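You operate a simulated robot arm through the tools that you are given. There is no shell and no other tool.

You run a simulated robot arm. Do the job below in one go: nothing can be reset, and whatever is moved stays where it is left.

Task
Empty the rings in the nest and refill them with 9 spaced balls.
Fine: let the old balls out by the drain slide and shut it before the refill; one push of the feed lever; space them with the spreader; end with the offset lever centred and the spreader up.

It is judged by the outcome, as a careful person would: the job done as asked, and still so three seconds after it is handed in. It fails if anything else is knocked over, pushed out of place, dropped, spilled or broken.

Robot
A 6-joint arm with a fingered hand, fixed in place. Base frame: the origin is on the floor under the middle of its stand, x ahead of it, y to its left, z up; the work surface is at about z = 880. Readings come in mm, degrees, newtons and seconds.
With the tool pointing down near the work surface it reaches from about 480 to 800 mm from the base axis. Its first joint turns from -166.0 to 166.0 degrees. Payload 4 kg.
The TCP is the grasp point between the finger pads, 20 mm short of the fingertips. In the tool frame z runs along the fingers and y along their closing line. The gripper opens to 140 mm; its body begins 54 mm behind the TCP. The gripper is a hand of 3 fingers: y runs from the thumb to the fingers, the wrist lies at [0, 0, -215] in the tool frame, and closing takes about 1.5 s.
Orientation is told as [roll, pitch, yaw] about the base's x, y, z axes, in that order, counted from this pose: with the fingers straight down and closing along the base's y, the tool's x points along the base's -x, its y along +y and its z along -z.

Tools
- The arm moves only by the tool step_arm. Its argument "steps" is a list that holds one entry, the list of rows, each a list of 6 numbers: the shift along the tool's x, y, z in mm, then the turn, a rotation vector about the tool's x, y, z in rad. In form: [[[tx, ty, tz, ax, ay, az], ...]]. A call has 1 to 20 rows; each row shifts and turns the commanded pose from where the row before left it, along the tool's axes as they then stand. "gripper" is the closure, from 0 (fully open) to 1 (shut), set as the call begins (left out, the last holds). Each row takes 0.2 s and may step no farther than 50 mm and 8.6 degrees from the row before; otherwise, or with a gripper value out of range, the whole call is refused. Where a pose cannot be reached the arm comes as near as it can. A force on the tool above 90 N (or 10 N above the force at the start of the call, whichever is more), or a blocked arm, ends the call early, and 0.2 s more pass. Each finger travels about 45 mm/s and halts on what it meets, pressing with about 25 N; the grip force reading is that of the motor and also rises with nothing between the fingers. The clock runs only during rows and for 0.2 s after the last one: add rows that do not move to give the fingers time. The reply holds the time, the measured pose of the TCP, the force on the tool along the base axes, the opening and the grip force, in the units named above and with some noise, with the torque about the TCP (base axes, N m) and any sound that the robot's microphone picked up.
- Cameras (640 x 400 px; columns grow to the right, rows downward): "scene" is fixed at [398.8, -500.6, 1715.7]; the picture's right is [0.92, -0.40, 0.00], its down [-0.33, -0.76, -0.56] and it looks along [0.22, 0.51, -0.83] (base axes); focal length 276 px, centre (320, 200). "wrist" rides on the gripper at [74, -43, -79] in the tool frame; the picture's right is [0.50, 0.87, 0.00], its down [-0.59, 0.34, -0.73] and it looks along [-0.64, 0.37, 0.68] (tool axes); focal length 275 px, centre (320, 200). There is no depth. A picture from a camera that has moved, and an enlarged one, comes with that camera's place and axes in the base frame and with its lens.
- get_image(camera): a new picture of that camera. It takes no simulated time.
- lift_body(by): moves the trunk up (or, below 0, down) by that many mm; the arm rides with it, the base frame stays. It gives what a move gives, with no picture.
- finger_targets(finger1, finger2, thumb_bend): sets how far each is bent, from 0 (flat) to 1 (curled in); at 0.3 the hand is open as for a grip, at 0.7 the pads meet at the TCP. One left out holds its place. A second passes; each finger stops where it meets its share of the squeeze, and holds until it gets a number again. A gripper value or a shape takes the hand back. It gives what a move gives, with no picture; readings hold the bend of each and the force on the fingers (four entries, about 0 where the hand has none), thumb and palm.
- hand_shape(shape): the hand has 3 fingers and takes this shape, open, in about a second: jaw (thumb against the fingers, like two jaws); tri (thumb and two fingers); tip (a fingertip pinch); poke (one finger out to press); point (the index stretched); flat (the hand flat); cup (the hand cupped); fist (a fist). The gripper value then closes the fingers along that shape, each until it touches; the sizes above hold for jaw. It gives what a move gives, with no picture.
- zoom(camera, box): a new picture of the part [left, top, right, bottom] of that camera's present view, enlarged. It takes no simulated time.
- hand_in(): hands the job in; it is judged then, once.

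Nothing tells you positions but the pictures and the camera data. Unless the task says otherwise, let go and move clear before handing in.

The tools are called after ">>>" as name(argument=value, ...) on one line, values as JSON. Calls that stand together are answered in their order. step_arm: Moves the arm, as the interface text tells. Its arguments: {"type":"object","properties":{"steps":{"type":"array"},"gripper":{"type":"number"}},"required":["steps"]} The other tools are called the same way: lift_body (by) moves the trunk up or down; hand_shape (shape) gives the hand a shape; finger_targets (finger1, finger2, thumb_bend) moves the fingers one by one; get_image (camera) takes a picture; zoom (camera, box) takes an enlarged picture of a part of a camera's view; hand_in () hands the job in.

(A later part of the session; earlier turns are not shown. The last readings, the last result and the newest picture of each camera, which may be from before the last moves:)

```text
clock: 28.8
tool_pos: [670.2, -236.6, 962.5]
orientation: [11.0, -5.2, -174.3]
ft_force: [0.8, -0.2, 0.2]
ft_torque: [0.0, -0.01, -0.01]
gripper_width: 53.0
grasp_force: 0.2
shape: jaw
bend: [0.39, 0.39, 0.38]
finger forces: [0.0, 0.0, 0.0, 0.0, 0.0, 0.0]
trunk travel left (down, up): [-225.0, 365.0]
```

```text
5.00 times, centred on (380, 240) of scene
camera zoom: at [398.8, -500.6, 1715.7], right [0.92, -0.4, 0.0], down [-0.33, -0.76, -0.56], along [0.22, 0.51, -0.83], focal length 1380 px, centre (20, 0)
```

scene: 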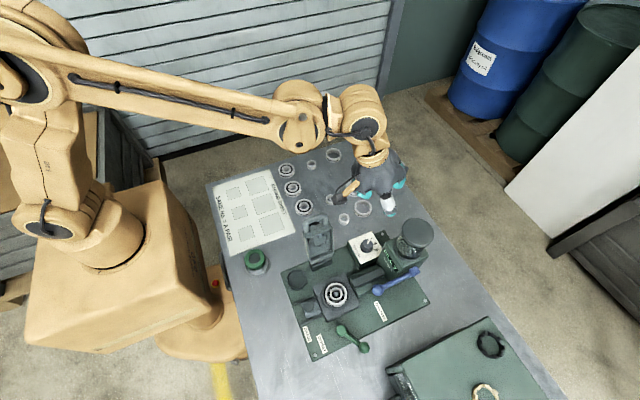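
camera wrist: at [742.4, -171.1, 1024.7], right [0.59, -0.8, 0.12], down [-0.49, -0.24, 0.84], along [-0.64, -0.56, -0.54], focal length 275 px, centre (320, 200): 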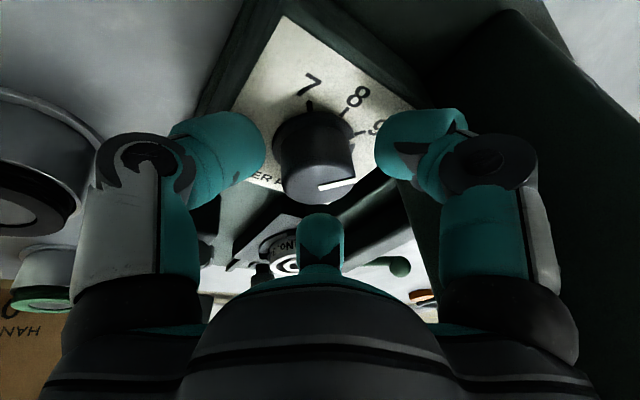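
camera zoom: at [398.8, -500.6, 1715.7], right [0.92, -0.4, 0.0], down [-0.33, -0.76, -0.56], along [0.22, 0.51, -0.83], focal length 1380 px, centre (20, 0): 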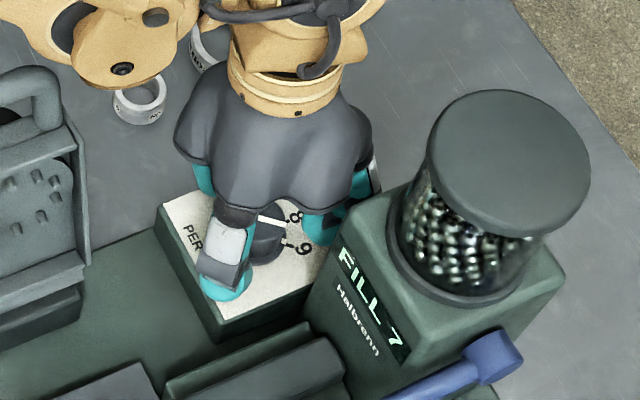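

The pointer has moved past 8 toward 9. I'll enlarge to check it exactly.

>>> zoom(camera="scene", box=[365, 230, 405, 260])

>>> zoom(camera="wrist", box=[260, 60, 400, 220])

```text
13.33 times, centred on (385, 245) of scene
camera zoom: at [398.8, -500.6, 1715.7], right [0.92, -0.4, 0.0], down [-0.33, -0.76, -0.56], along [0.22, 0.51, -0.83], focal length 3679 px, centre (-547, -400)
```

zoom: 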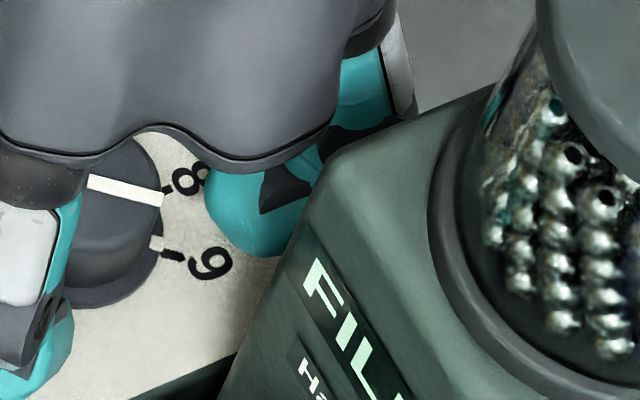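

```text
2.50 times, centred on (330, 140) of wrist
camera zoom: at [742.4, -171.1, 1024.7], right [0.59, -0.8, 0.12], down [-0.49, -0.24, 0.84], along [-0.64, -0.56, -0.54], focal length 688 px, centre (295, 350)
```

zoom: 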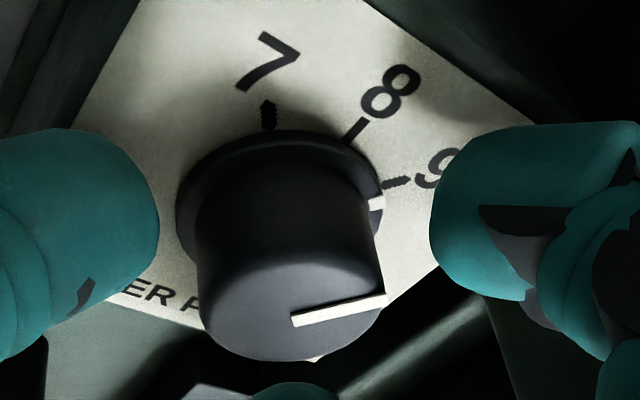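

The dial's mark lines up with the 9 tick to within a few degrees, and "Halbrenn FILL 7" seems to be just the machine's nameplate. Next I rise straight up, untilt, turn the wrist to −90°, and travel high over to the drain knob at about (441, −326).

>>> step_arm(steps=[[[-4.18, 8.97, -46.55, 0, 0, 0], [-4.18, 8.97, -46.55, 0, 0, 0], [-4.18, 8.97, -46.55, 0, 0, 0], [-4.18, 8.97, -46.55, 0, 0, 0], [-4.18, 8.97, -46.55, 0, 0, 0], [0, 0, 0, 0.0949, 0.0442, 0], [0, 0, 0, 0.0949, 0.0442, 0]]])

>>> step_arm(steps=[[[0, 0, 0, 0, 0, -0.147], [0, 0, 0, 0, 0, -0.147], [0, 0, 0, 0, 0, -0.147], [0, 0, 0, 0, 0, -0.147], [0, 0, 0, 0, 0, -0.147], [0, 0, 0, 0, 0, -0.147], [0, 0, 0, 0, 0, -0.147], [0, 0, 0, 0, 0, -0.147], [0, 0, 0, 0, 0, -0.147], [0, 0, 0, 0, 0, -0.147]]])

>>> zoom(camera="scene", box=[330, 200, 430, 280])

```text
clock: 30.4
tool_pos: [670.3, -236.1, 1200.6]
orientation: [0.0, -0.1, -173.9]
ft_force: [-0.5, 0.7, 0.7]
ft_torque: [0.0, 0.01, 0.0]
gripper_width: 53.4
grasp_force: 0.1
shape: jaw
bend: [0.39, 0.39, 0.38]
finger forces: [0.0, 0.0, 0.0, 0.0, 0.0, 0.0]
trunk travel left (down, up): [-225.0, 365.0]
```

```text
clock: 32.6
tool_pos: [670.4, -235.2, 1199.4]
orientation: [-0.2, 0.0, -89.5]
ft_force: [0.5, -0.2, 0.4]
ft_torque: [0.0, 0.0, -0.02]
gripper_width: 53.1
grasp_force: 0.0
shape: jaw
bend: [0.39, 0.39, 0.38]
finger forces: [0.0, 0.1, 0.0, 0.0, 0.1, 0.0]
trunk travel left (down, up): [-225.0, 365.0]
```

```text
5.00 times, centred on (380, 240) of scene
camera zoom: at [398.8, -500.6, 1715.7], right [0.92, -0.4, 0.0], down [-0.33, -0.76, -0.56], along [0.22, 0.51, -0.83], focal length 1380 px, centre (20, 0)
```

zoom: 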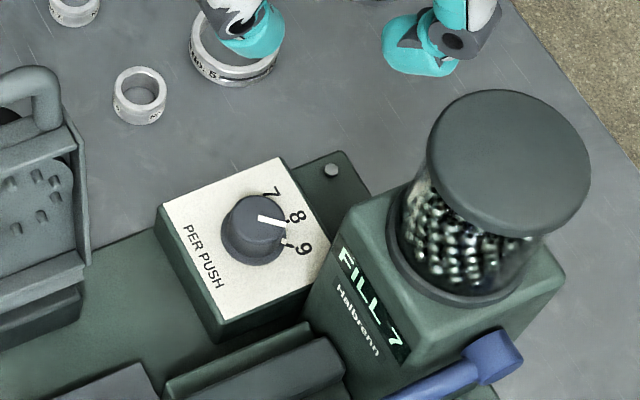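

The scene view now shows the dial uncovered; I'll enlarge it for an exact reading before going on.

>>> zoom(camera="scene", box=[355, 230, 395, 255])

```text
16.00 times, centred on (375, 242) of scene
camera zoom: at [398.8, -500.6, 1715.7], right [0.92, -0.4, 0.0], down [-0.33, -0.76, -0.56], along [0.22, 0.51, -0.83], focal length 4415 px, centre (-560, -480)
```

zoom: 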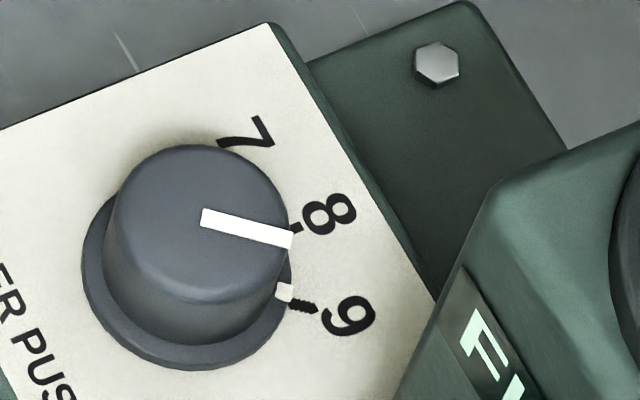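

In base coordinates the dial mark matches the 9 tick within about 1–2°, so the dial is set. Next I carry the hand over to the drain knob and descend partly for a look.

>>> step_arm(steps=[[[-15.1, -38.2, 0, 0, 0, 0], [-15.1, -38.2, 0, 0, 0, 0], [-15.1, -38.2, 0, 0, 0, 0], [-15.1, -38.2, 0, 0, 0, 0], [-15.1, -38.2, 0, 0, 0, 0], [-15.1, -38.2, 0, 0, 0, 0], [0, 0, 47, 0, 0, 0], [0, 0, 47, 0, 0, 0], [0, 0, 47, 0, 0, 0], [0, 0, 47, 0, 0, 0], [0, 0, 0, 0, 0, 0]]])

>>> get_image(camera="wrist")

>>> zoom(camera="scene", box=[270, 230, 390, 350])

```text
clock: 35.0
tool_pos: [438.7, -327.3, 1012.3]
orientation: [0.0, -0.1, -89.6]
ft_force: [-0.6, 0.2, -0.7]
ft_torque: [0.0, 0.0, -0.03]
gripper_width: 53.1
grasp_force: 0.0
shape: jaw
bend: [0.39, 0.39, 0.38]
finger forces: [0.1, 0.1, 0.0, 0.0, 0.0, 0.0]
trunk travel left (down, up): [-225.0, 365.0]
```

```text
taken
camera wrist: at [395.5, -253.7, 1090.5], right [0.86, 0.51, 0.0], down [0.35, -0.58, 0.73], along [0.37, -0.63, -0.68], focal length 275 px, centre (320, 200)
```

wrist: 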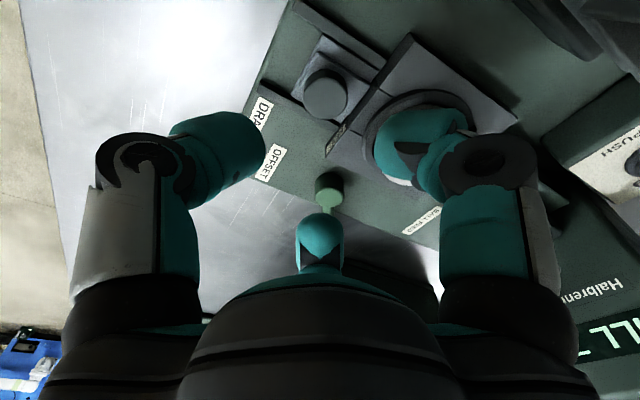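

```text
3.33 times, centred on (330, 290) of scene
camera zoom: at [398.8, -500.6, 1715.7], right [0.92, -0.4, 0.0], down [-0.33, -0.76, -0.56], along [0.22, 0.51, -0.83], focal length 920 px, centre (287, -100)
```

zoom: 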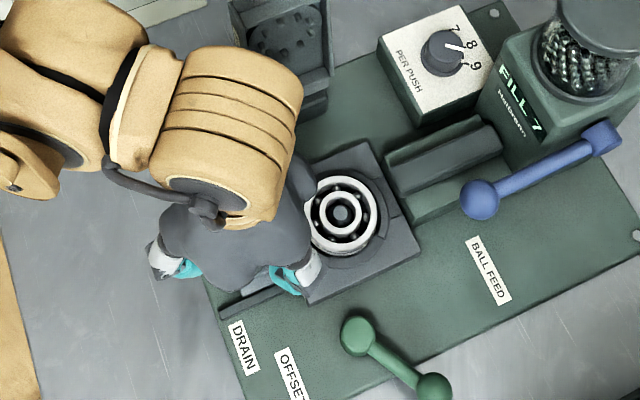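

The drain knob shows at about (440.5, −325, top z ≈ 923), ⌀28 mm. Next I close the fingers to ~42 mm, centre over it and lower to just above.

>>> step_arm(steps=[[[2, 0.8, 20, 0, 0, 0], [0, 0, 42, 0, 0, 0], [0, 0, 0, 0, 0, 0], [0, 0, 0, 0, 0, 0]]], gripper=0.7)

>>> get_image(camera="wrist")

>>> zoom(camera="scene", box=[270, 230, 390, 350])

```text
clock: 36.0
tool_pos: [441.9, -326.7, 950.9]
orientation: [-0.1, -0.1, -89.6]
ft_force: [-0.4, -0.1, -0.3]
ft_torque: [-0.02, 0.0, -0.02]
gripper_width: 42.3
grasp_force: 0.0
shape: jaw
bend: [0.43, 0.43, 0.42]
finger forces: [0.0, 0.0, 0.1, 0.1, 0.0, 0.1]
trunk travel left (down, up): [-225.0, 365.0]
```

```text
taken
camera wrist: at [397.4, -253.0, 1029.6], right [0.86, 0.51, 0.0], down [0.35, -0.58, 0.73], along [0.37, -0.63, -0.68], focal length 275 px, centre (320, 200)
```

wrist: 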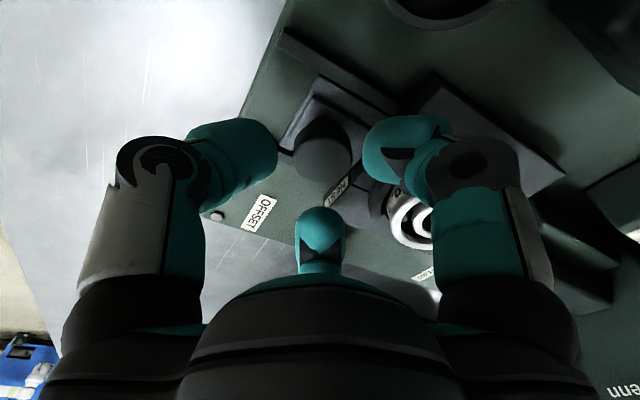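

```text
3.33 times, centred on (330, 290) of scene
camera zoom: at [398.8, -500.6, 1715.7], right [0.92, -0.4, 0.0], down [-0.33, -0.76, -0.56], along [0.22, 0.51, -0.83], focal length 920 px, centre (287, -100)
```

zoom: 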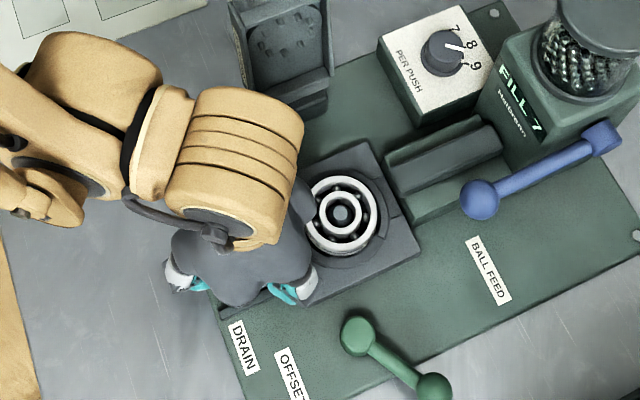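

The knob is centred on the tool axis. Next I go down 19 mm and close on it.

>>> step_arm(steps=[[[0, 0, 10, 0, 0, 0], [0, 0, 8, 0, 0, 0], [0, 0, 0, 0, 0, 0]]])

>>> step_arm(steps=[[[0, 0, 0, 0, 0, 0], [0, 0, 0, 0, 0, 0], [0, 0, 0, 0, 0, 0], [0, 0, 0, 0, 0, 0], [0, 0, 0, 0, 0, 0]]], gripper=1)

>>> get_image(camera="wrist")

```text
clock: 36.8
tool_pos: [440.6, -327.7, 931.9]
orientation: [0.0, -0.2, -89.6]
ft_force: [0.2, 0.0, -0.2]
ft_torque: [-0.01, 0.01, 0.01]
gripper_width: 42.4
grasp_force: 0.0
shape: jaw
bend: [0.43, 0.43, 0.42]
finger forces: [0.1, 0.1, 0.0, 0.0, 0.0, 0.0]
trunk travel left (down, up): [-225.0, 365.0]
```

```text
clock: 38.0
tool_pos: [440.7, -328.0, 932.6]
orientation: [-0.1, -0.1, -89.6]
ft_force: [-1.6, 1.2, -9.2]
ft_torque: [0.01, 0.03, -0.07]
gripper_width: 23.2
grasp_force: 25.4
shape: jaw
bend: [0.5, 0.95, 0.52]
finger forces: [20.7, 19.8, 0.1, 0.0, 21.3, 0.0]
trunk travel left (down, up): [-225.0, 365.0]
```

```text
taken
camera wrist: at [397.0, -253.1, 1011.3], right [0.86, 0.51, 0.0], down [0.35, -0.58, 0.73], along [0.37, -0.63, -0.68], focal length 275 px, centre (320, 200)
```

wrist: 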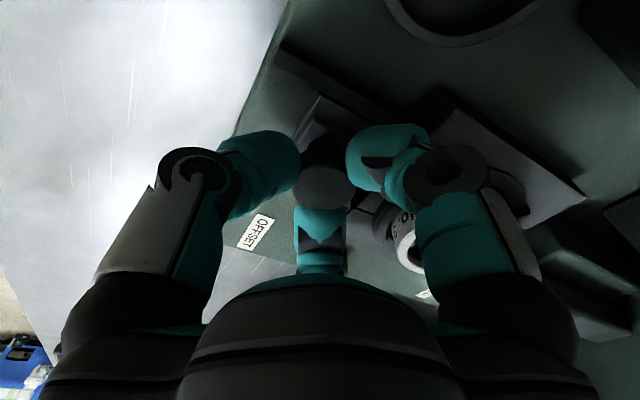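

I hold the drain knob. Next I pull the slide 20 mm toward −x and check that it follows.

>>> step_arm(steps=[[[0, -5, 0, 0, 0, 0], [0, -5, 0, 0, 0, 0], [0, -5, 0, 0, 0, 0], [0, -5, 0, 0, 0, 0]]])

>>> get_image(camera="wrist")

>>> zoom(camera="scene", box=[270, 230, 390, 350])

```text
clock: 39.0
tool_pos: [420.8, -326.1, 932.1]
orientation: [-0.1, -0.1, -89.6]
ft_force: [-0.2, 0.1, -12.2]
ft_torque: [-0.03, 0.01, -0.07]
gripper_width: 23.2
grasp_force: 24.8
shape: jaw
bend: [0.5, 0.95, 0.52]
finger forces: [20.3, 19.8, 0.0, 0.0, 20.8, 0.0]
trunk travel left (down, up): [-225.0, 365.0]
```

```text
taken
camera wrist: at [376.9, -253.0, 1011.5], right [0.86, 0.51, 0.0], down [0.35, -0.58, 0.73], along [0.37, -0.63, -0.68], focal length 275 px, centre (320, 200)
```

wrist: 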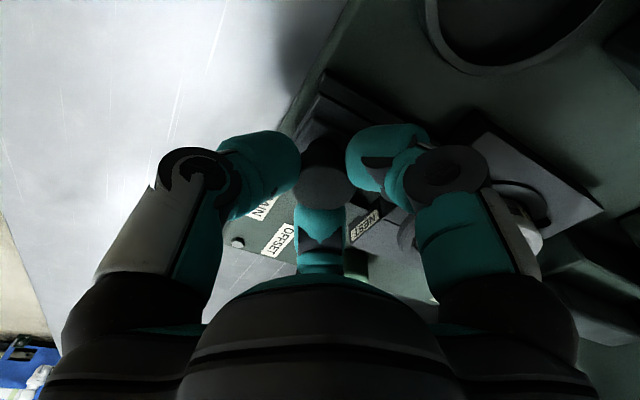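

```text
3.33 times, centred on (330, 290) of scene
camera zoom: at [398.8, -500.6, 1715.7], right [0.92, -0.4, 0.0], down [-0.33, -0.76, -0.56], along [0.22, 0.51, -0.83], focal length 920 px, centre (287, -100)
```

zoom: 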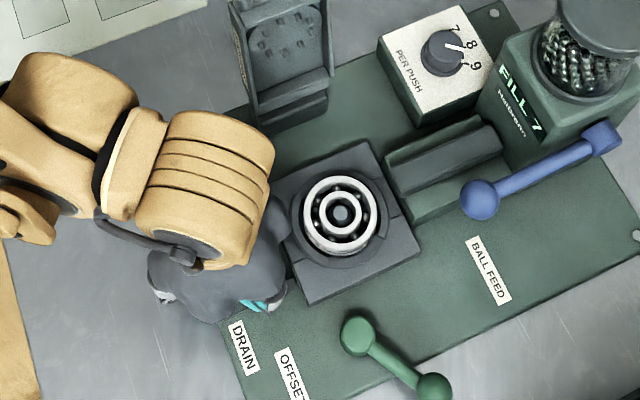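

The slide follows easily. Next I pull on in small steps, watching for its stop.

>>> step_arm(steps=[[[0, -4, 0, 0, 0, 0], [0, -4, 0, 0, 0, 0], [0, -4, 0, 0, 0, 0]]])

>>> zoom(camera="scene", box=[300, 260, 370, 330])

```text
clock: 39.8
tool_pos: [410.6, -326.8, 932.5]
orientation: [-0.2, -0.1, -89.6]
ft_force: [4.6, 0.1, -12.4]
ft_torque: [-0.01, -0.07, -0.06]
gripper_width: 23.2
grasp_force: 24.9
shape: jaw
bend: [0.5, 0.95, 0.52]
finger forces: [21.5, 20.5, 0.0, 0.0, 19.6, 0.0]
trunk travel left (down, up): [-225.0, 365.0]
```

```text
5.71 times, centred on (335, 295) of scene
camera zoom: at [398.8, -500.6, 1715.7], right [0.92, -0.4, 0.0], down [-0.33, -0.76, -0.56], along [0.22, 0.51, -0.83], focal length 1577 px, centre (234, -343)
```

zoom: 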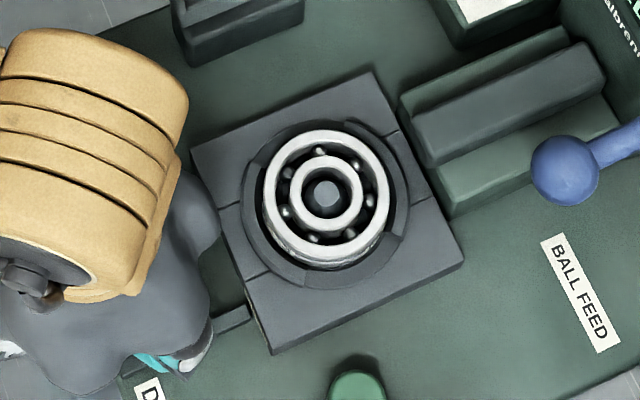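

The slide seems near its stop (slight resistance at ~30 mm), but seven balls are still visible in the rings. Next I pull a little farther and wait a moment.

>>> step_arm(steps=[[[0, -3, 0, 0, 0, 0], [0, -3, 0, 0, 0, 0], [0, 0, 0, 0, 0, 0], [0, 0, 0, 0, 0, 0], [0, 0, 0, 0, 0, 0]]])

>>> zoom(camera="scene", box=[300, 260, 370, 330])

>>> get_image(camera="wrist")

```text
clock: 41.0
tool_pos: [406.0, -326.5, 931.2]
orientation: [-0.3, -0.2, -89.6]
ft_force: [36.0, -2.5, 0.1]
ft_torque: [0.01, -0.51, -0.04]
gripper_width: 22.5
grasp_force: 24.9
shape: jaw
bend: [0.49, 0.95, 0.54]
finger forces: [24.2, 24.0, 0.0, 0.0, 12.9, 0.0]
trunk travel left (down, up): [-225.0, 365.0]
```

```text
5.71 times, centred on (335, 295) of scene
camera zoom: at [398.8, -500.6, 1715.7], right [0.92, -0.4, 0.0], down [-0.33, -0.76, -0.56], along [0.22, 0.51, -0.83], focal length 1577 px, centre (234, -343)
```

zoom: 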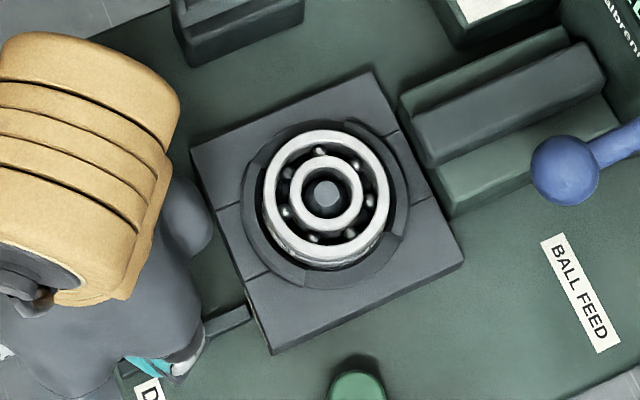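

```text
taken
camera wrist: at [362.7, -252.7, 1010.8], right [0.86, 0.51, -0.01], down [0.35, -0.58, 0.73], along [0.37, -0.63, -0.68], focal length 275 px, centre (320, 200)
```

wrist: 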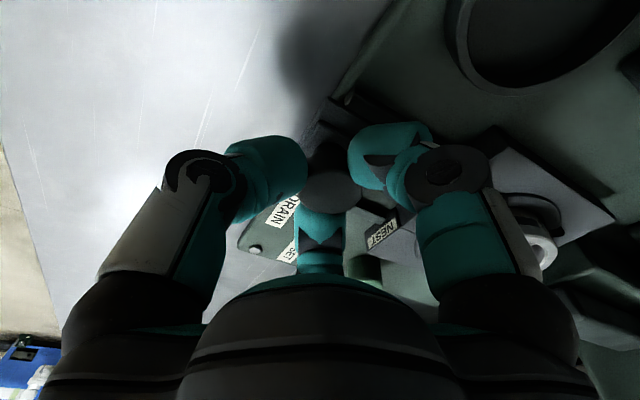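

The slide is at its stop (36 N) and the seven balls stay put because the rings are still concentric, so the offset lever is likely needed to let them drop. Next I relax the pull, release and rise.

>>> step_arm(steps=[[[0, 3, 0, 0, 0, 0], [0, 0, 0, 0, 0, 0]]])

>>> step_arm(steps=[[[0, 0, 0, 0, 0, 0], [0, 0, 0, 0, 0, 0], [0, 0, 0, 0, 0, 0], [0, 0, 0, 0, 0, 0]]], gripper=0.68)

>>> step_arm(steps=[[[0, 0, -20, 0, 0, 0], [0, 0, -40, 0, 0, 0], [0, 0, -45, 0, 0, 0], [0, 0, -45, 0, 0, 0]]])

>>> get_image(camera="wrist")

>>> zoom(camera="scene", box=[270, 240, 390, 360])

```text
clock: 41.6
tool_pos: [407.8, -326.3, 931.7]
orientation: [-0.3, 0.0, -89.6]
ft_force: [18.6, 2.6, -6.5]
ft_torque: [0.05, -0.32, -0.04]
gripper_width: 22.5
grasp_force: 24.9
shape: jaw
bend: [0.49, 0.95, 0.54]
finger forces: [25.5, 21.9, 0.0, 0.0, 17.1, 0.0]
trunk travel left (down, up): [-225.0, 365.0]
```

```text
clock: 42.6
tool_pos: [407.0, -327.6, 933.6]
orientation: [-0.2, -0.1, -89.6]
ft_force: [0.6, 0.5, -0.5]
ft_torque: [0.02, 0.02, 0.01]
gripper_width: 44.5
grasp_force: 0.2
shape: jaw
bend: [0.42, 0.42, 0.42]
finger forces: [0.1, 0.1, 0.1, 0.1, 0.1, 0.0]
trunk travel left (down, up): [-225.0, 365.0]
```

```text
clock: 43.6
tool_pos: [406.4, -326.2, 1082.8]
orientation: [-0.1, -0.2, -89.6]
ft_force: [-0.1, 0.4, 0.3]
ft_torque: [-0.01, -0.03, 0.03]
gripper_width: 44.5
grasp_force: 0.0
shape: jaw
bend: [0.42, 0.42, 0.41]
finger forces: [0.1, 0.0, 0.0, 0.0, 0.0, 0.0]
trunk travel left (down, up): [-225.0, 365.0]
```

```text
taken
camera wrist: at [362.6, -251.9, 1161.8], right [0.86, 0.51, 0.0], down [0.34, -0.58, 0.73], along [0.37, -0.64, -0.68], focal length 275 px, centre (320, 200)
```

wrist: 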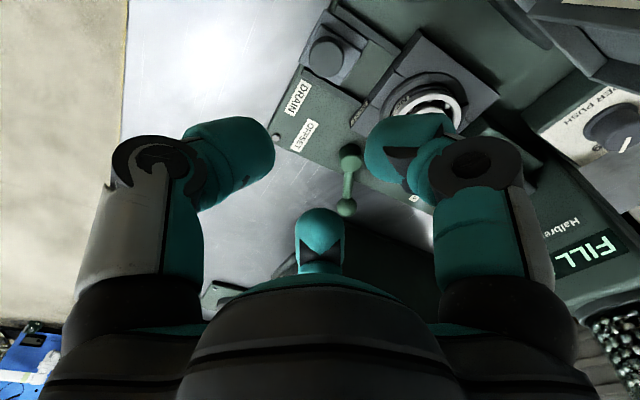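

```text
3.33 times, centred on (330, 300) of scene
camera zoom: at [398.8, -500.6, 1715.7], right [0.92, -0.4, 0.0], down [-0.33, -0.76, -0.56], along [0.22, 0.51, -0.83], focal length 920 px, centre (287, -133)
```

zoom: 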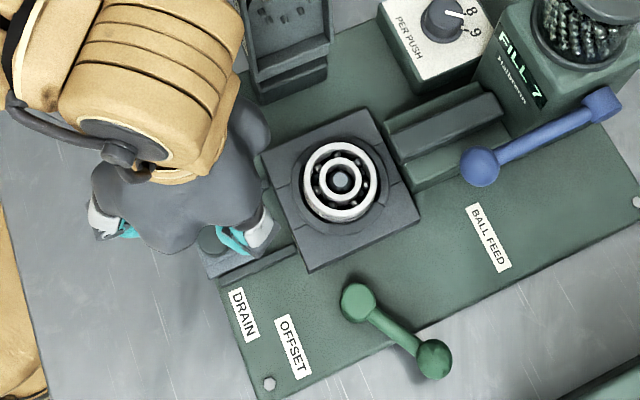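

The slide stays open with seven balls still in the rings. Before working on the offset lever I want to see how close the green box at −y is, so I rise and look toward it.

>>> step_arm(steps=[[[0, 20, -45, 0, 0, 0], [0, 20, -45, 0, 0, 0], [0, 20, -45, 0, 0, 0]]])

>>> get_image(camera="wrist")

>>> zoom(camera="scene", box=[320, 300, 560, 400])

```text
clock: 44.4
tool_pos: [467.5, -325.5, 1219.0]
orientation: [-0.2, 0.0, -89.5]
ft_force: [-0.3, 0.6, 0.2]
ft_torque: [0.01, 0.01, -0.04]
gripper_width: 44.7
grasp_force: 0.1
shape: jaw
bend: [0.42, 0.42, 0.41]
finger forces: [0.0, 0.0, 0.0, 0.0, 0.0, 0.0]
trunk travel left (down, up): [-225.0, 365.0]
```

```text
taken
camera wrist: at [423.6, -251.7, 1298.5], right [0.86, 0.51, 0.0], down [0.35, -0.58, 0.73], along [0.37, -0.63, -0.68], focal length 275 px, centre (320, 200)
```

wrist: 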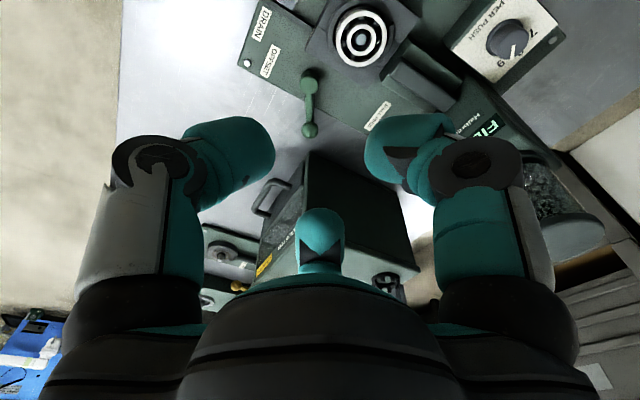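

```text
2.67 times, centred on (440, 350) of scene
camera zoom: at [398.8, -500.6, 1715.7], right [0.92, -0.4, 0.0], down [-0.33, -0.76, -0.56], along [0.22, 0.51, -0.83], focal length 736 px, centre (0, -200)
```

zoom: 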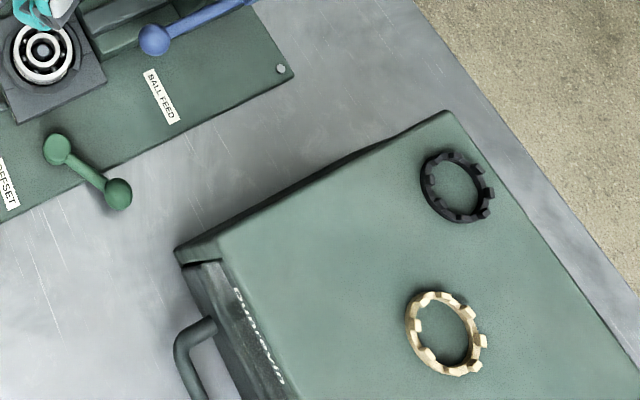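

The green box's top is at z ≈ 1067 with its near corner around (534, −531), so I'll work the offset lever with closed fingertips from its +x side, staying between that box and the feed lever. Next I move over (558, −447), turn to −60°, close the fingers, and descend partly.

>>> step_arm(steps=[[[-30.4, 22.6, 0, 0, 0, 0], [-30.4, 22.6, 0, 0, 0, 0], [-30.4, 22.6, 0, 0, 0, 0], [-30.4, 22.6, 0, 0, 0, 0], [0, 0, 0, 0, 0, -0.1287], [0, 0, 0, 0, 0, -0.1287], [0, 0, 0, 0, 0, -0.1287], [0, 0, 0, 0, 0, -0.1287], [0, 0, 40, 0, 0, 0], [0, 0, 40, 0, 0, 0], [0, 0, 0, 0, 0, 0]]], gripper=1)

>>> get_image(camera="wrist")

>>> get_image(camera="scene")

```text
clock: 46.8
tool_pos: [557.9, -448.2, 1139.2]
orientation: [-0.2, 0.1, -60.1]
ft_force: [-0.7, -0.4, 0.1]
ft_torque: [-0.02, 0.0, -0.03]
gripper_width: 0.2
grasp_force: 24.7
shape: jaw
bend: [0.72, 0.72, 0.7]
finger forces: [0.0, 0.0, 0.0, 0.1, 0.1, 0.0]
trunk travel left (down, up): [-225.0, 365.0]
```

```text
taken
camera wrist: at [482.7, -404.2, 1217.2], right [0.5, 0.86, 0.0], down [0.59, -0.34, 0.73], along [0.63, -0.37, -0.68], focal length 275 px, centre (320, 200)
```

wrist: 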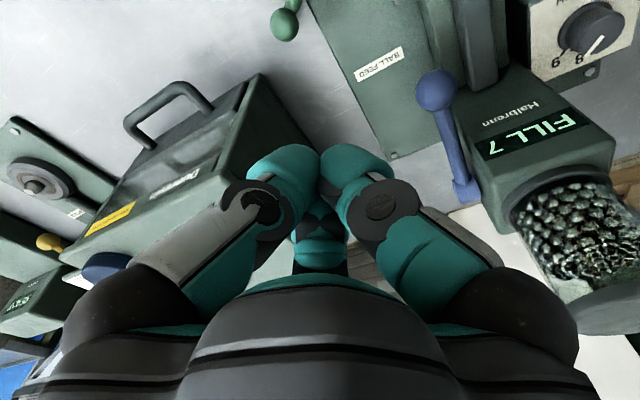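

```text
taken
```

scene: 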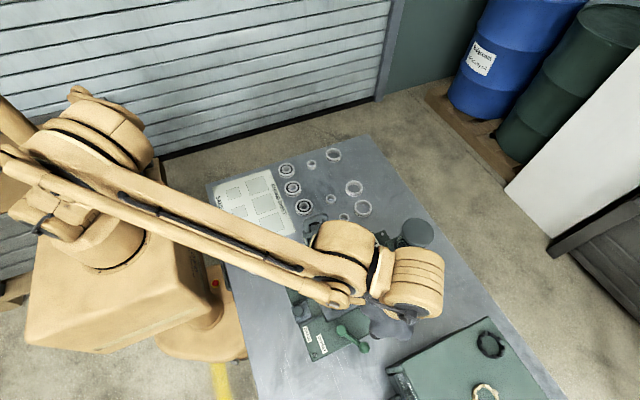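

The closed hand is above the lever's +x side with the box and feed lever on either side. Next I descend to z ≈ 1000 and look again.

>>> step_arm(steps=[[[0, 0, 45, 0, 0, 0], [0, 0, 45, 0, 0, 0], [0, 0, 45, 0, 0, 0], [0, 0, 0, 0, 0, 0]]])

>>> get_image(camera="wrist")

>>> zoom(camera="scene", box=[290, 220, 470, 400])

```text
clock: 47.8
tool_pos: [557.3, -445.6, 1001.7]
orientation: [-0.1, -0.1, -60.2]
ft_force: [-0.2, 0.0, -0.8]
ft_torque: [-0.01, -0.02, -0.01]
gripper_width: 0.0
grasp_force: 24.8
shape: jaw
bend: [0.73, 0.73, 0.7]
finger forces: [0.0, 0.0, 0.0, 0.1, 0.0, 0.1]
trunk travel left (down, up): [-225.0, 365.0]
```

```text
taken
camera wrist: at [482.2, -403.7, 1081.2], right [0.5, 0.86, 0.0], down [0.59, -0.34, 0.73], along [0.63, -0.37, -0.68], focal length 275 px, centre (320, 200)
```

wrist: 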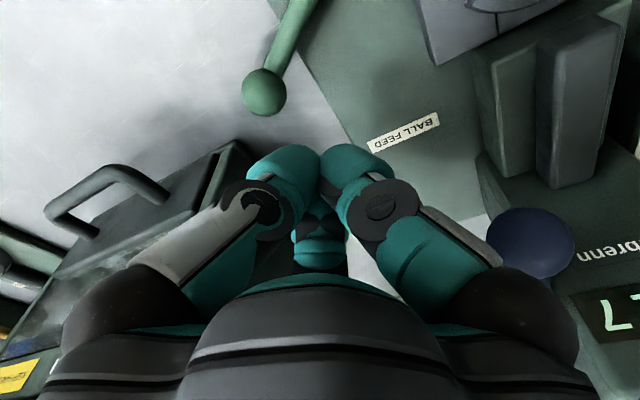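

```text
2.22 times, centred on (380, 310) of scene
camera zoom: at [398.8, -500.6, 1715.7], right [0.92, -0.4, 0.0], down [-0.33, -0.76, -0.56], along [0.22, 0.51, -0.83], focal length 613 px, centre (187, -44)
```

zoom: 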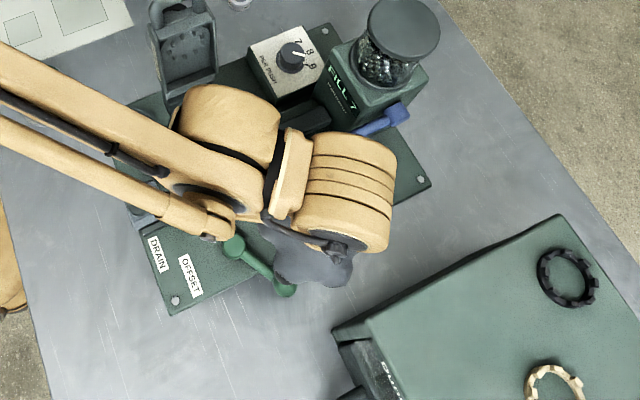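

The offset ball sits at about (533, −473, 917), and the closed hand is between it, the box and the feed ball. Next I shift 5 mm away and go down beside it.

>>> step_arm(steps=[[[-2.5, 4.3, 0, 0, 0, 0], [0, 0, 40, 0, 0, 0], [0, 0, 34, 0, 0, 0], [0, 0, 0, 0, 0, 0]]])

>>> get_image(camera="wrist")

>>> zoom(camera="scene", box=[290, 220, 470, 400])

```text
clock: 48.8
tool_pos: [561.1, -448.3, 929.6]
orientation: [-0.2, 0.0, -60.0]
ft_force: [0.4, 0.1, 0.3]
ft_torque: [0.03, 0.03, 0.0]
gripper_width: 0.1
grasp_force: 25.1
shape: jaw
bend: [0.73, 0.73, 0.7]
finger forces: [0.1, 0.0, 0.0, 0.1, 0.0, 0.0]
trunk travel left (down, up): [-225.0, 365.0]
```

```text
taken
camera wrist: at [486.9, -404.9, 1007.7], right [0.5, 0.86, 0.0], down [0.59, -0.34, 0.73], along [0.63, -0.37, -0.68], focal length 275 px, centre (320, 200)
```

wrist: 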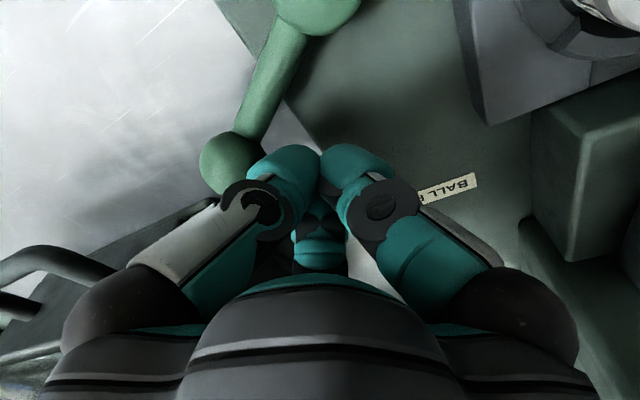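

```text
2.22 times, centred on (380, 310) of scene
camera zoom: at [398.8, -500.6, 1715.7], right [0.92, -0.4, 0.0], down [-0.33, -0.76, -0.56], along [0.22, 0.51, -0.83], focal length 613 px, centre (187, -44)
```

zoom: 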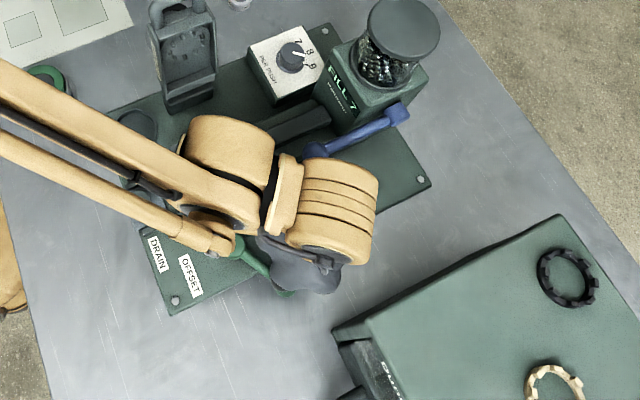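

The thumb is just beside the green ball. Next I push gently along −tool y (toward −x, −y) and watch the force.

>>> step_arm(steps=[[[0, -2.5, 0, 0, 0, 0], [0, -2.5, 0, 0, 0, 0], [0, -2.5, 0, 0, 0, 0]]])

>>> get_image(camera="wrist")

```text
clock: 49.6
tool_pos: [556.4, -450.5, 928.6]
orientation: [-0.2, 0.0, -60.1]
ft_force: [-0.2, 0.2, 0.1]
ft_torque: [0.01, -0.01, -0.02]
gripper_width: 0.1
grasp_force: 24.6
shape: jaw
bend: [0.73, 0.73, 0.7]
finger forces: [0.0, 0.0, 0.1, 0.0, 0.6, 0.0]
trunk travel left (down, up): [-225.0, 365.0]
```

```text
taken
camera wrist: at [480.9, -408.1, 1008.0], right [0.5, 0.87, 0.0], down [0.59, -0.34, 0.73], along [0.63, -0.37, -0.68], focal length 275 px, centre (320, 200)
```

wrist: 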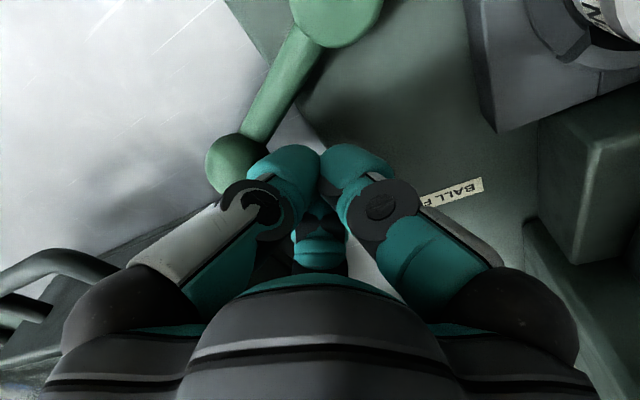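

Light thumb contact is starting (0.6 N). I keep pushing in small steps.

>>> step_arm(steps=[[[0, -3, 0, 0, 0, 0], [0, -3, 0, 0, 0, 0], [0, -3, 0, 0, 0, 0]]])

>>> get_image(camera="wrist")

>>> zoom(camera="scene", box=[300, 260, 400, 360])

```text
clock: 50.4
tool_pos: [547.5, -454.9, 928.4]
orientation: [-0.1, 0.0, -60.1]
ft_force: [0.9, -0.4, 0.4]
ft_torque: [-0.03, -0.01, 0.01]
gripper_width: 0.0
grasp_force: 24.8
shape: jaw
bend: [0.73, 0.73, 0.7]
finger forces: [0.1, 0.0, 0.0, 0.0, 0.2, 0.0]
trunk travel left (down, up): [-225.0, 365.0]
```

```text
taken
camera wrist: at [473.1, -412.5, 1007.9], right [0.5, 0.86, 0.0], down [0.59, -0.34, 0.73], along [0.63, -0.37, -0.68], focal length 275 px, centre (320, 200)
```

wrist: 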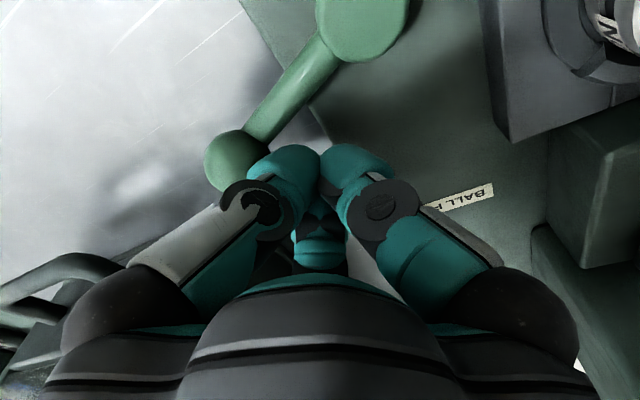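

```text
4.00 times, centred on (350, 310) of scene
camera zoom: at [398.8, -500.6, 1715.7], right [0.92, -0.4, 0.0], down [-0.33, -0.76, -0.56], along [0.22, 0.51, -0.83], focal length 1104 px, centre (200, -240)
```

zoom: 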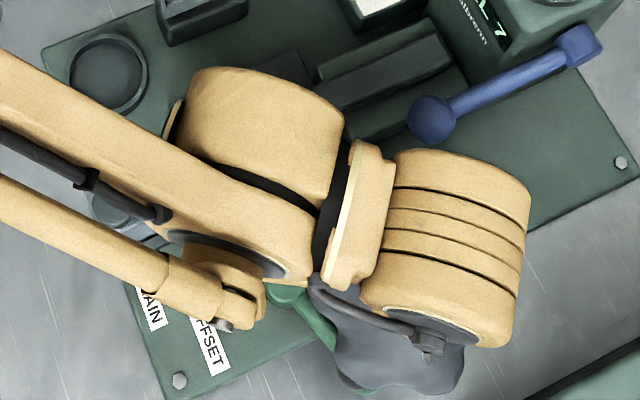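

The lever turns freely with almost no force. I continue pushing it around its arc and check the rings.

>>> step_arm(steps=[[[0.9, -3.9, 0, 0, 0, 0], [0.9, -3.9, 0, 0, 0, 0], [1.2, -3.9, 0, 0, 0, 0], [1.2, -3.9, 0, 0, 0, 0]]])

>>> get_image(camera="wrist")

>>> zoom(camera="scene", box=[300, 260, 400, 360])

```text
clock: 51.4
tool_pos: [532.4, -458.9, 928.9]
orientation: [-0.3, 0.0, -60.1]
ft_force: [0.6, 0.6, 0.1]
ft_torque: [0.0, 0.01, 0.0]
gripper_width: 0.3
grasp_force: 24.4
shape: jaw
bend: [0.73, 0.73, 0.7]
finger forces: [0.0, 0.0, 0.0, 0.1, 0.2, 0.0]
trunk travel left (down, up): [-225.0, 365.0]
```

```text
taken
camera wrist: at [457.3, -416.6, 1008.1], right [0.5, 0.87, 0.0], down [0.59, -0.34, 0.73], along [0.63, -0.37, -0.68], focal length 275 px, centre (320, 200)
```

wrist: 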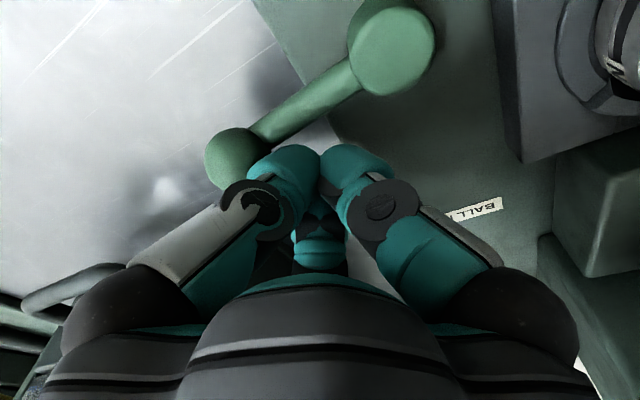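

```text
4.00 times, centred on (350, 310) of scene
camera zoom: at [398.8, -500.6, 1715.7], right [0.92, -0.4, 0.0], down [-0.33, -0.76, -0.56], along [0.22, 0.51, -0.83], focal length 1104 px, centre (200, -240)
```

zoom: 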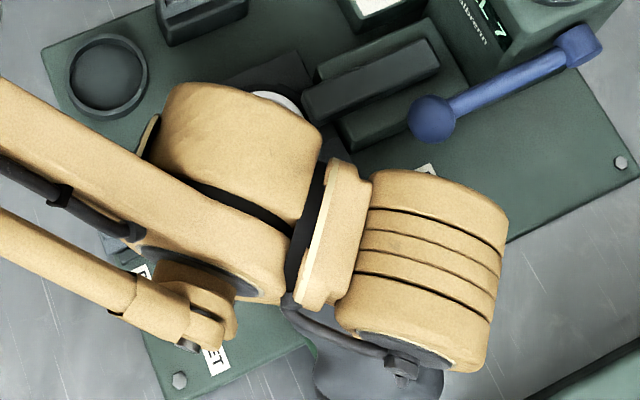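

The lever has swung about 25° with no resistance, now pointing roughly to −y. Next I back off, rise, and move aside to see what the rings and balls did.

>>> step_arm(steps=[[[-2.4, 10.2, 0, 0, 0, 0], [0, 0, -45, 0, 0, 0], [0, 0, -45, 0, 0, 0], [0, 0, -45, 0, 0, 0], [0, 0, -45, 0, 0, 0], [0, 0, 0, 0, 0, -0.131], [0, 0, 0, 0, 0, -0.131], [0, 0, 0, 0, 0, -0.131], [0, 0, 0, 0, 0, -0.131]]])

>>> step_arm(steps=[[[43, 0, 0, 0, 0, 0], [43, 0, 0, 0, 0, 0], [43, 0, 0, 0, 0, 0], [43, 0, 0, 0, 0, 0]]])

>>> get_image(camera="wrist")

>>> zoom(camera="scene", box=[290, 250, 400, 360])

```text
clock: 53.4
tool_pos: [543.2, -455.8, 1109.3]
orientation: [-0.2, 0.1, -30.0]
ft_force: [0.0, 0.3, 0.3]
ft_torque: [-0.02, -0.02, -0.02]
gripper_width: 0.0
grasp_force: 25.1
shape: jaw
bend: [0.73, 0.73, 0.7]
finger forces: [0.0, 0.1, 0.0, 0.0, 0.0, 0.1]
trunk travel left (down, up): [-225.0, 365.0]
```

```text
clock: 54.4
tool_pos: [391.5, -368.2, 1109.9]
orientation: [-0.2, 0.1, -30.2]
ft_force: [-0.3, 0.1, -0.5]
ft_torque: [-0.04, 0.02, 0.02]
gripper_width: 0.0
grasp_force: 24.9
shape: jaw
bend: [0.73, 0.73, 0.7]
finger forces: [0.1, 0.0, 0.1, 0.0, 0.0, 0.0]
trunk travel left (down, up): [-225.0, 365.0]
```

```text
taken
camera wrist: at [306.0, -368.7, 1188.3], right [0.0, 1.0, 0.0], down [0.68, 0.0, 0.73], along [0.73, 0.0, -0.68], focal length 275 px, centre (320, 200)
```

wrist: 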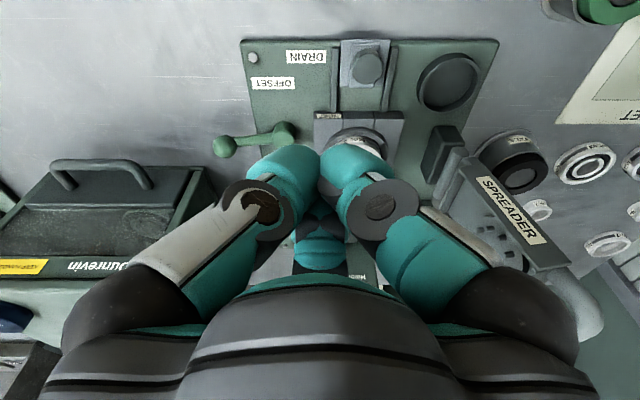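

```text
3.64 times, centred on (345, 305) of scene
camera zoom: at [398.8, -500.6, 1715.7], right [0.92, -0.4, 0.0], down [-0.33, -0.76, -0.56], along [0.22, 0.51, -0.83], focal length 1003 px, centre (229, -182)
```

zoom: 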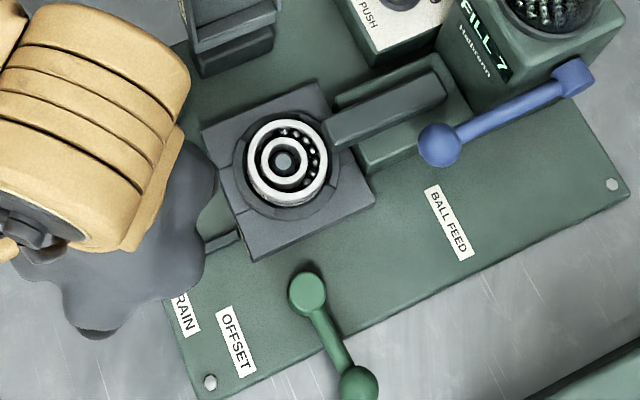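

The inner ring has shifted and the balls have bunched on the +x side while the chute moved up to the nest, so this lever direction is "offset". I'll look closer to see whether balls have dropped.

>>> zoom(camera="scene", box=[315, 270, 365, 320])

>>> zoom(camera="scene", box=[300, 290, 400, 390])

```text
8.00 times, centred on (340, 295) of scene
camera zoom: at [398.8, -500.6, 1715.7], right [0.92, -0.4, 0.0], down [-0.33, -0.76, -0.56], along [0.22, 0.51, -0.83], focal length 2208 px, centre (160, -560)
```

zoom: 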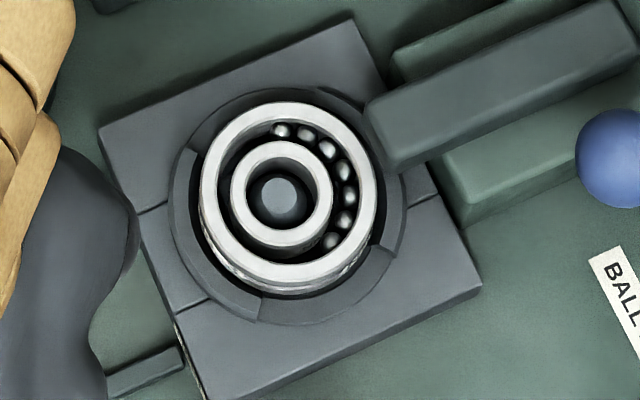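

```text
4.00 times, centred on (350, 340) of scene
camera zoom: at [398.8, -500.6, 1715.7], right [0.92, -0.4, 0.0], down [-0.33, -0.76, -0.56], along [0.22, 0.51, -0.83], focal length 1104 px, centre (200, -360)
```

zoom: 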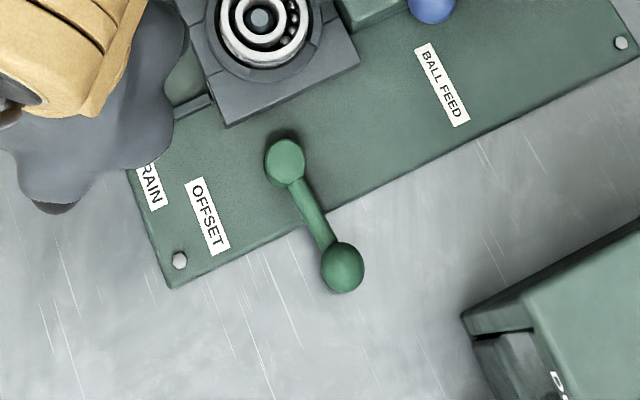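

The lever is at about 5° from −y and the ring shift is only partial, with all balls still held. Next I go back behind the lever ball and push it on to its full offset.

>>> step_arm(steps=[[[-43, 0, 0, 0, 0, 0], [-43, 0, 0, 0, 0, 0], [-43, 0, 0, 0, 0, 0], [-43, 0, 0, 0, 0, 0], [0, 0, 0, 0, 0, 0.131], [0, 0, 0, 0, 0, 0.131], [0, 0, 0, 0, 0, 0.131], [0, 0, 0, 0, 0, 0.131], [0, 0, 45, 0, 0, 0], [0, 0, 45, 0, 0, 0], [0, 0, 45, 0, 0, 0], [0, 0, 45, 0, 0, 0], [0, 0, 0, 0, 0, 0]]])

>>> step_arm(steps=[[[1.2, -5.1, 0, 0, 0, 0], [1.2, -5.1, 0, 0, 0, 0], [2, -3.46, 0, 0, 0, 0], [2, -3.46, 0, 0, 0, 0], [2, -3.46, 0, 0, 0, 0]]])

>>> get_image(camera="wrist")

```text
clock: 57.2
tool_pos: [542.7, -457.0, 928.5]
orientation: [-0.1, 0.0, -60.0]
ft_force: [0.5, -0.7, 0.6]
ft_torque: [0.0, -0.01, 0.04]
gripper_width: 0.1
grasp_force: 25.4
shape: jaw
bend: [0.73, 0.73, 0.7]
finger forces: [0.0, 0.1, 0.1, 0.1, 0.1, 0.0]
trunk travel left (down, up): [-225.0, 365.0]
```

```text
clock: 58.4
tool_pos: [521.0, -459.2, 928.0]
orientation: [-0.2, -0.1, -60.1]
ft_force: [-0.8, -0.5, -0.6]
ft_torque: [0.03, -0.01, 0.02]
gripper_width: 0.0
grasp_force: 25.1
shape: jaw
bend: [0.73, 0.73, 0.7]
finger forces: [0.0, 0.1, 0.0, 0.0, 0.1, 0.0]
trunk travel left (down, up): [-225.0, 365.0]
```

```text
taken
camera wrist: at [445.9, -416.7, 1007.9], right [0.5, 0.86, 0.0], down [0.59, -0.34, 0.73], along [0.63, -0.37, -0.68], focal length 275 px, centre (320, 200)
```

wrist: 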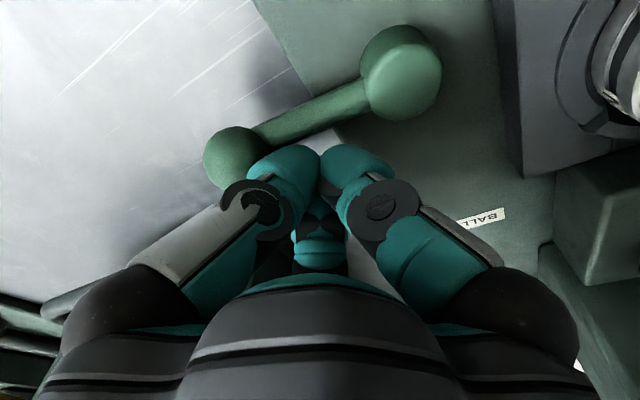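

It keeps turning freely, now just past −y. I continue in small steps until it stops.

>>> step_arm(steps=[[[2.3, -3.3, 0, 0, 0, 0], [2.4, -3.2, 0, 0, 0, 0], [2.6, -3.1, 0, 0, 0, 0], [2.8, -3.0, 0, 0, 0, 0]]])

>>> get_image(camera="wrist")

>>> zoom(camera="scene", box=[290, 250, 400, 360])

```text
clock: 59.4
tool_pos: [505.0, -456.9, 930.0]
orientation: [-0.2, 0.0, -60.1]
ft_force: [-0.7, 0.4, 0.0]
ft_torque: [-0.04, 0.0, 0.02]
gripper_width: 0.2
grasp_force: 25.3
shape: jaw
bend: [0.73, 0.73, 0.7]
finger forces: [0.1, 0.0, 0.1, 0.1, 0.0, 0.1]
trunk travel left (down, up): [-225.0, 365.0]
```

```text
taken
camera wrist: at [429.6, -414.3, 1008.0], right [0.5, 0.86, 0.0], down [0.59, -0.34, 0.73], along [0.63, -0.37, -0.68], focal length 275 px, centre (320, 200)
```

wrist: 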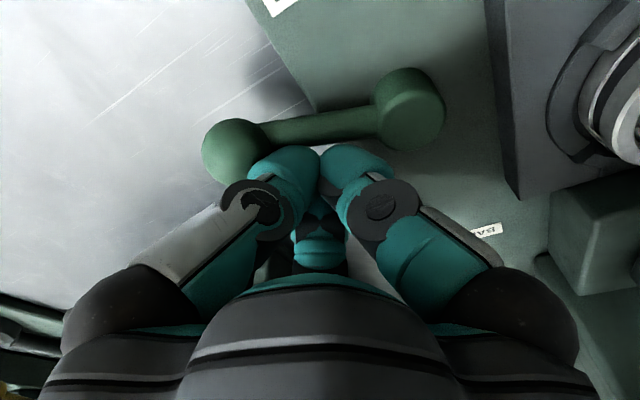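

```text
3.64 times, centred on (345, 305) of scene
camera zoom: at [398.8, -500.6, 1715.7], right [0.92, -0.4, 0.0], down [-0.33, -0.76, -0.56], along [0.22, 0.51, -0.83], focal length 1003 px, centre (229, -182)
```

zoom: 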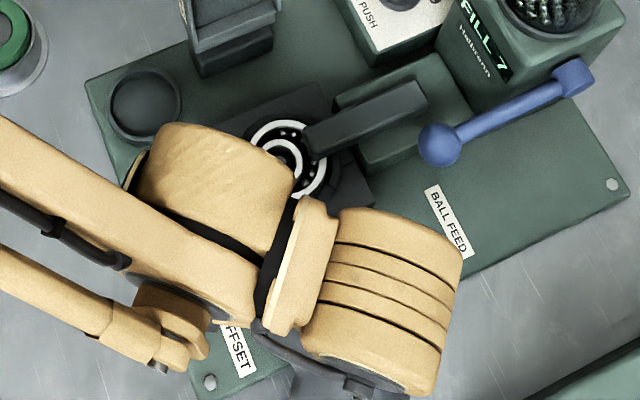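

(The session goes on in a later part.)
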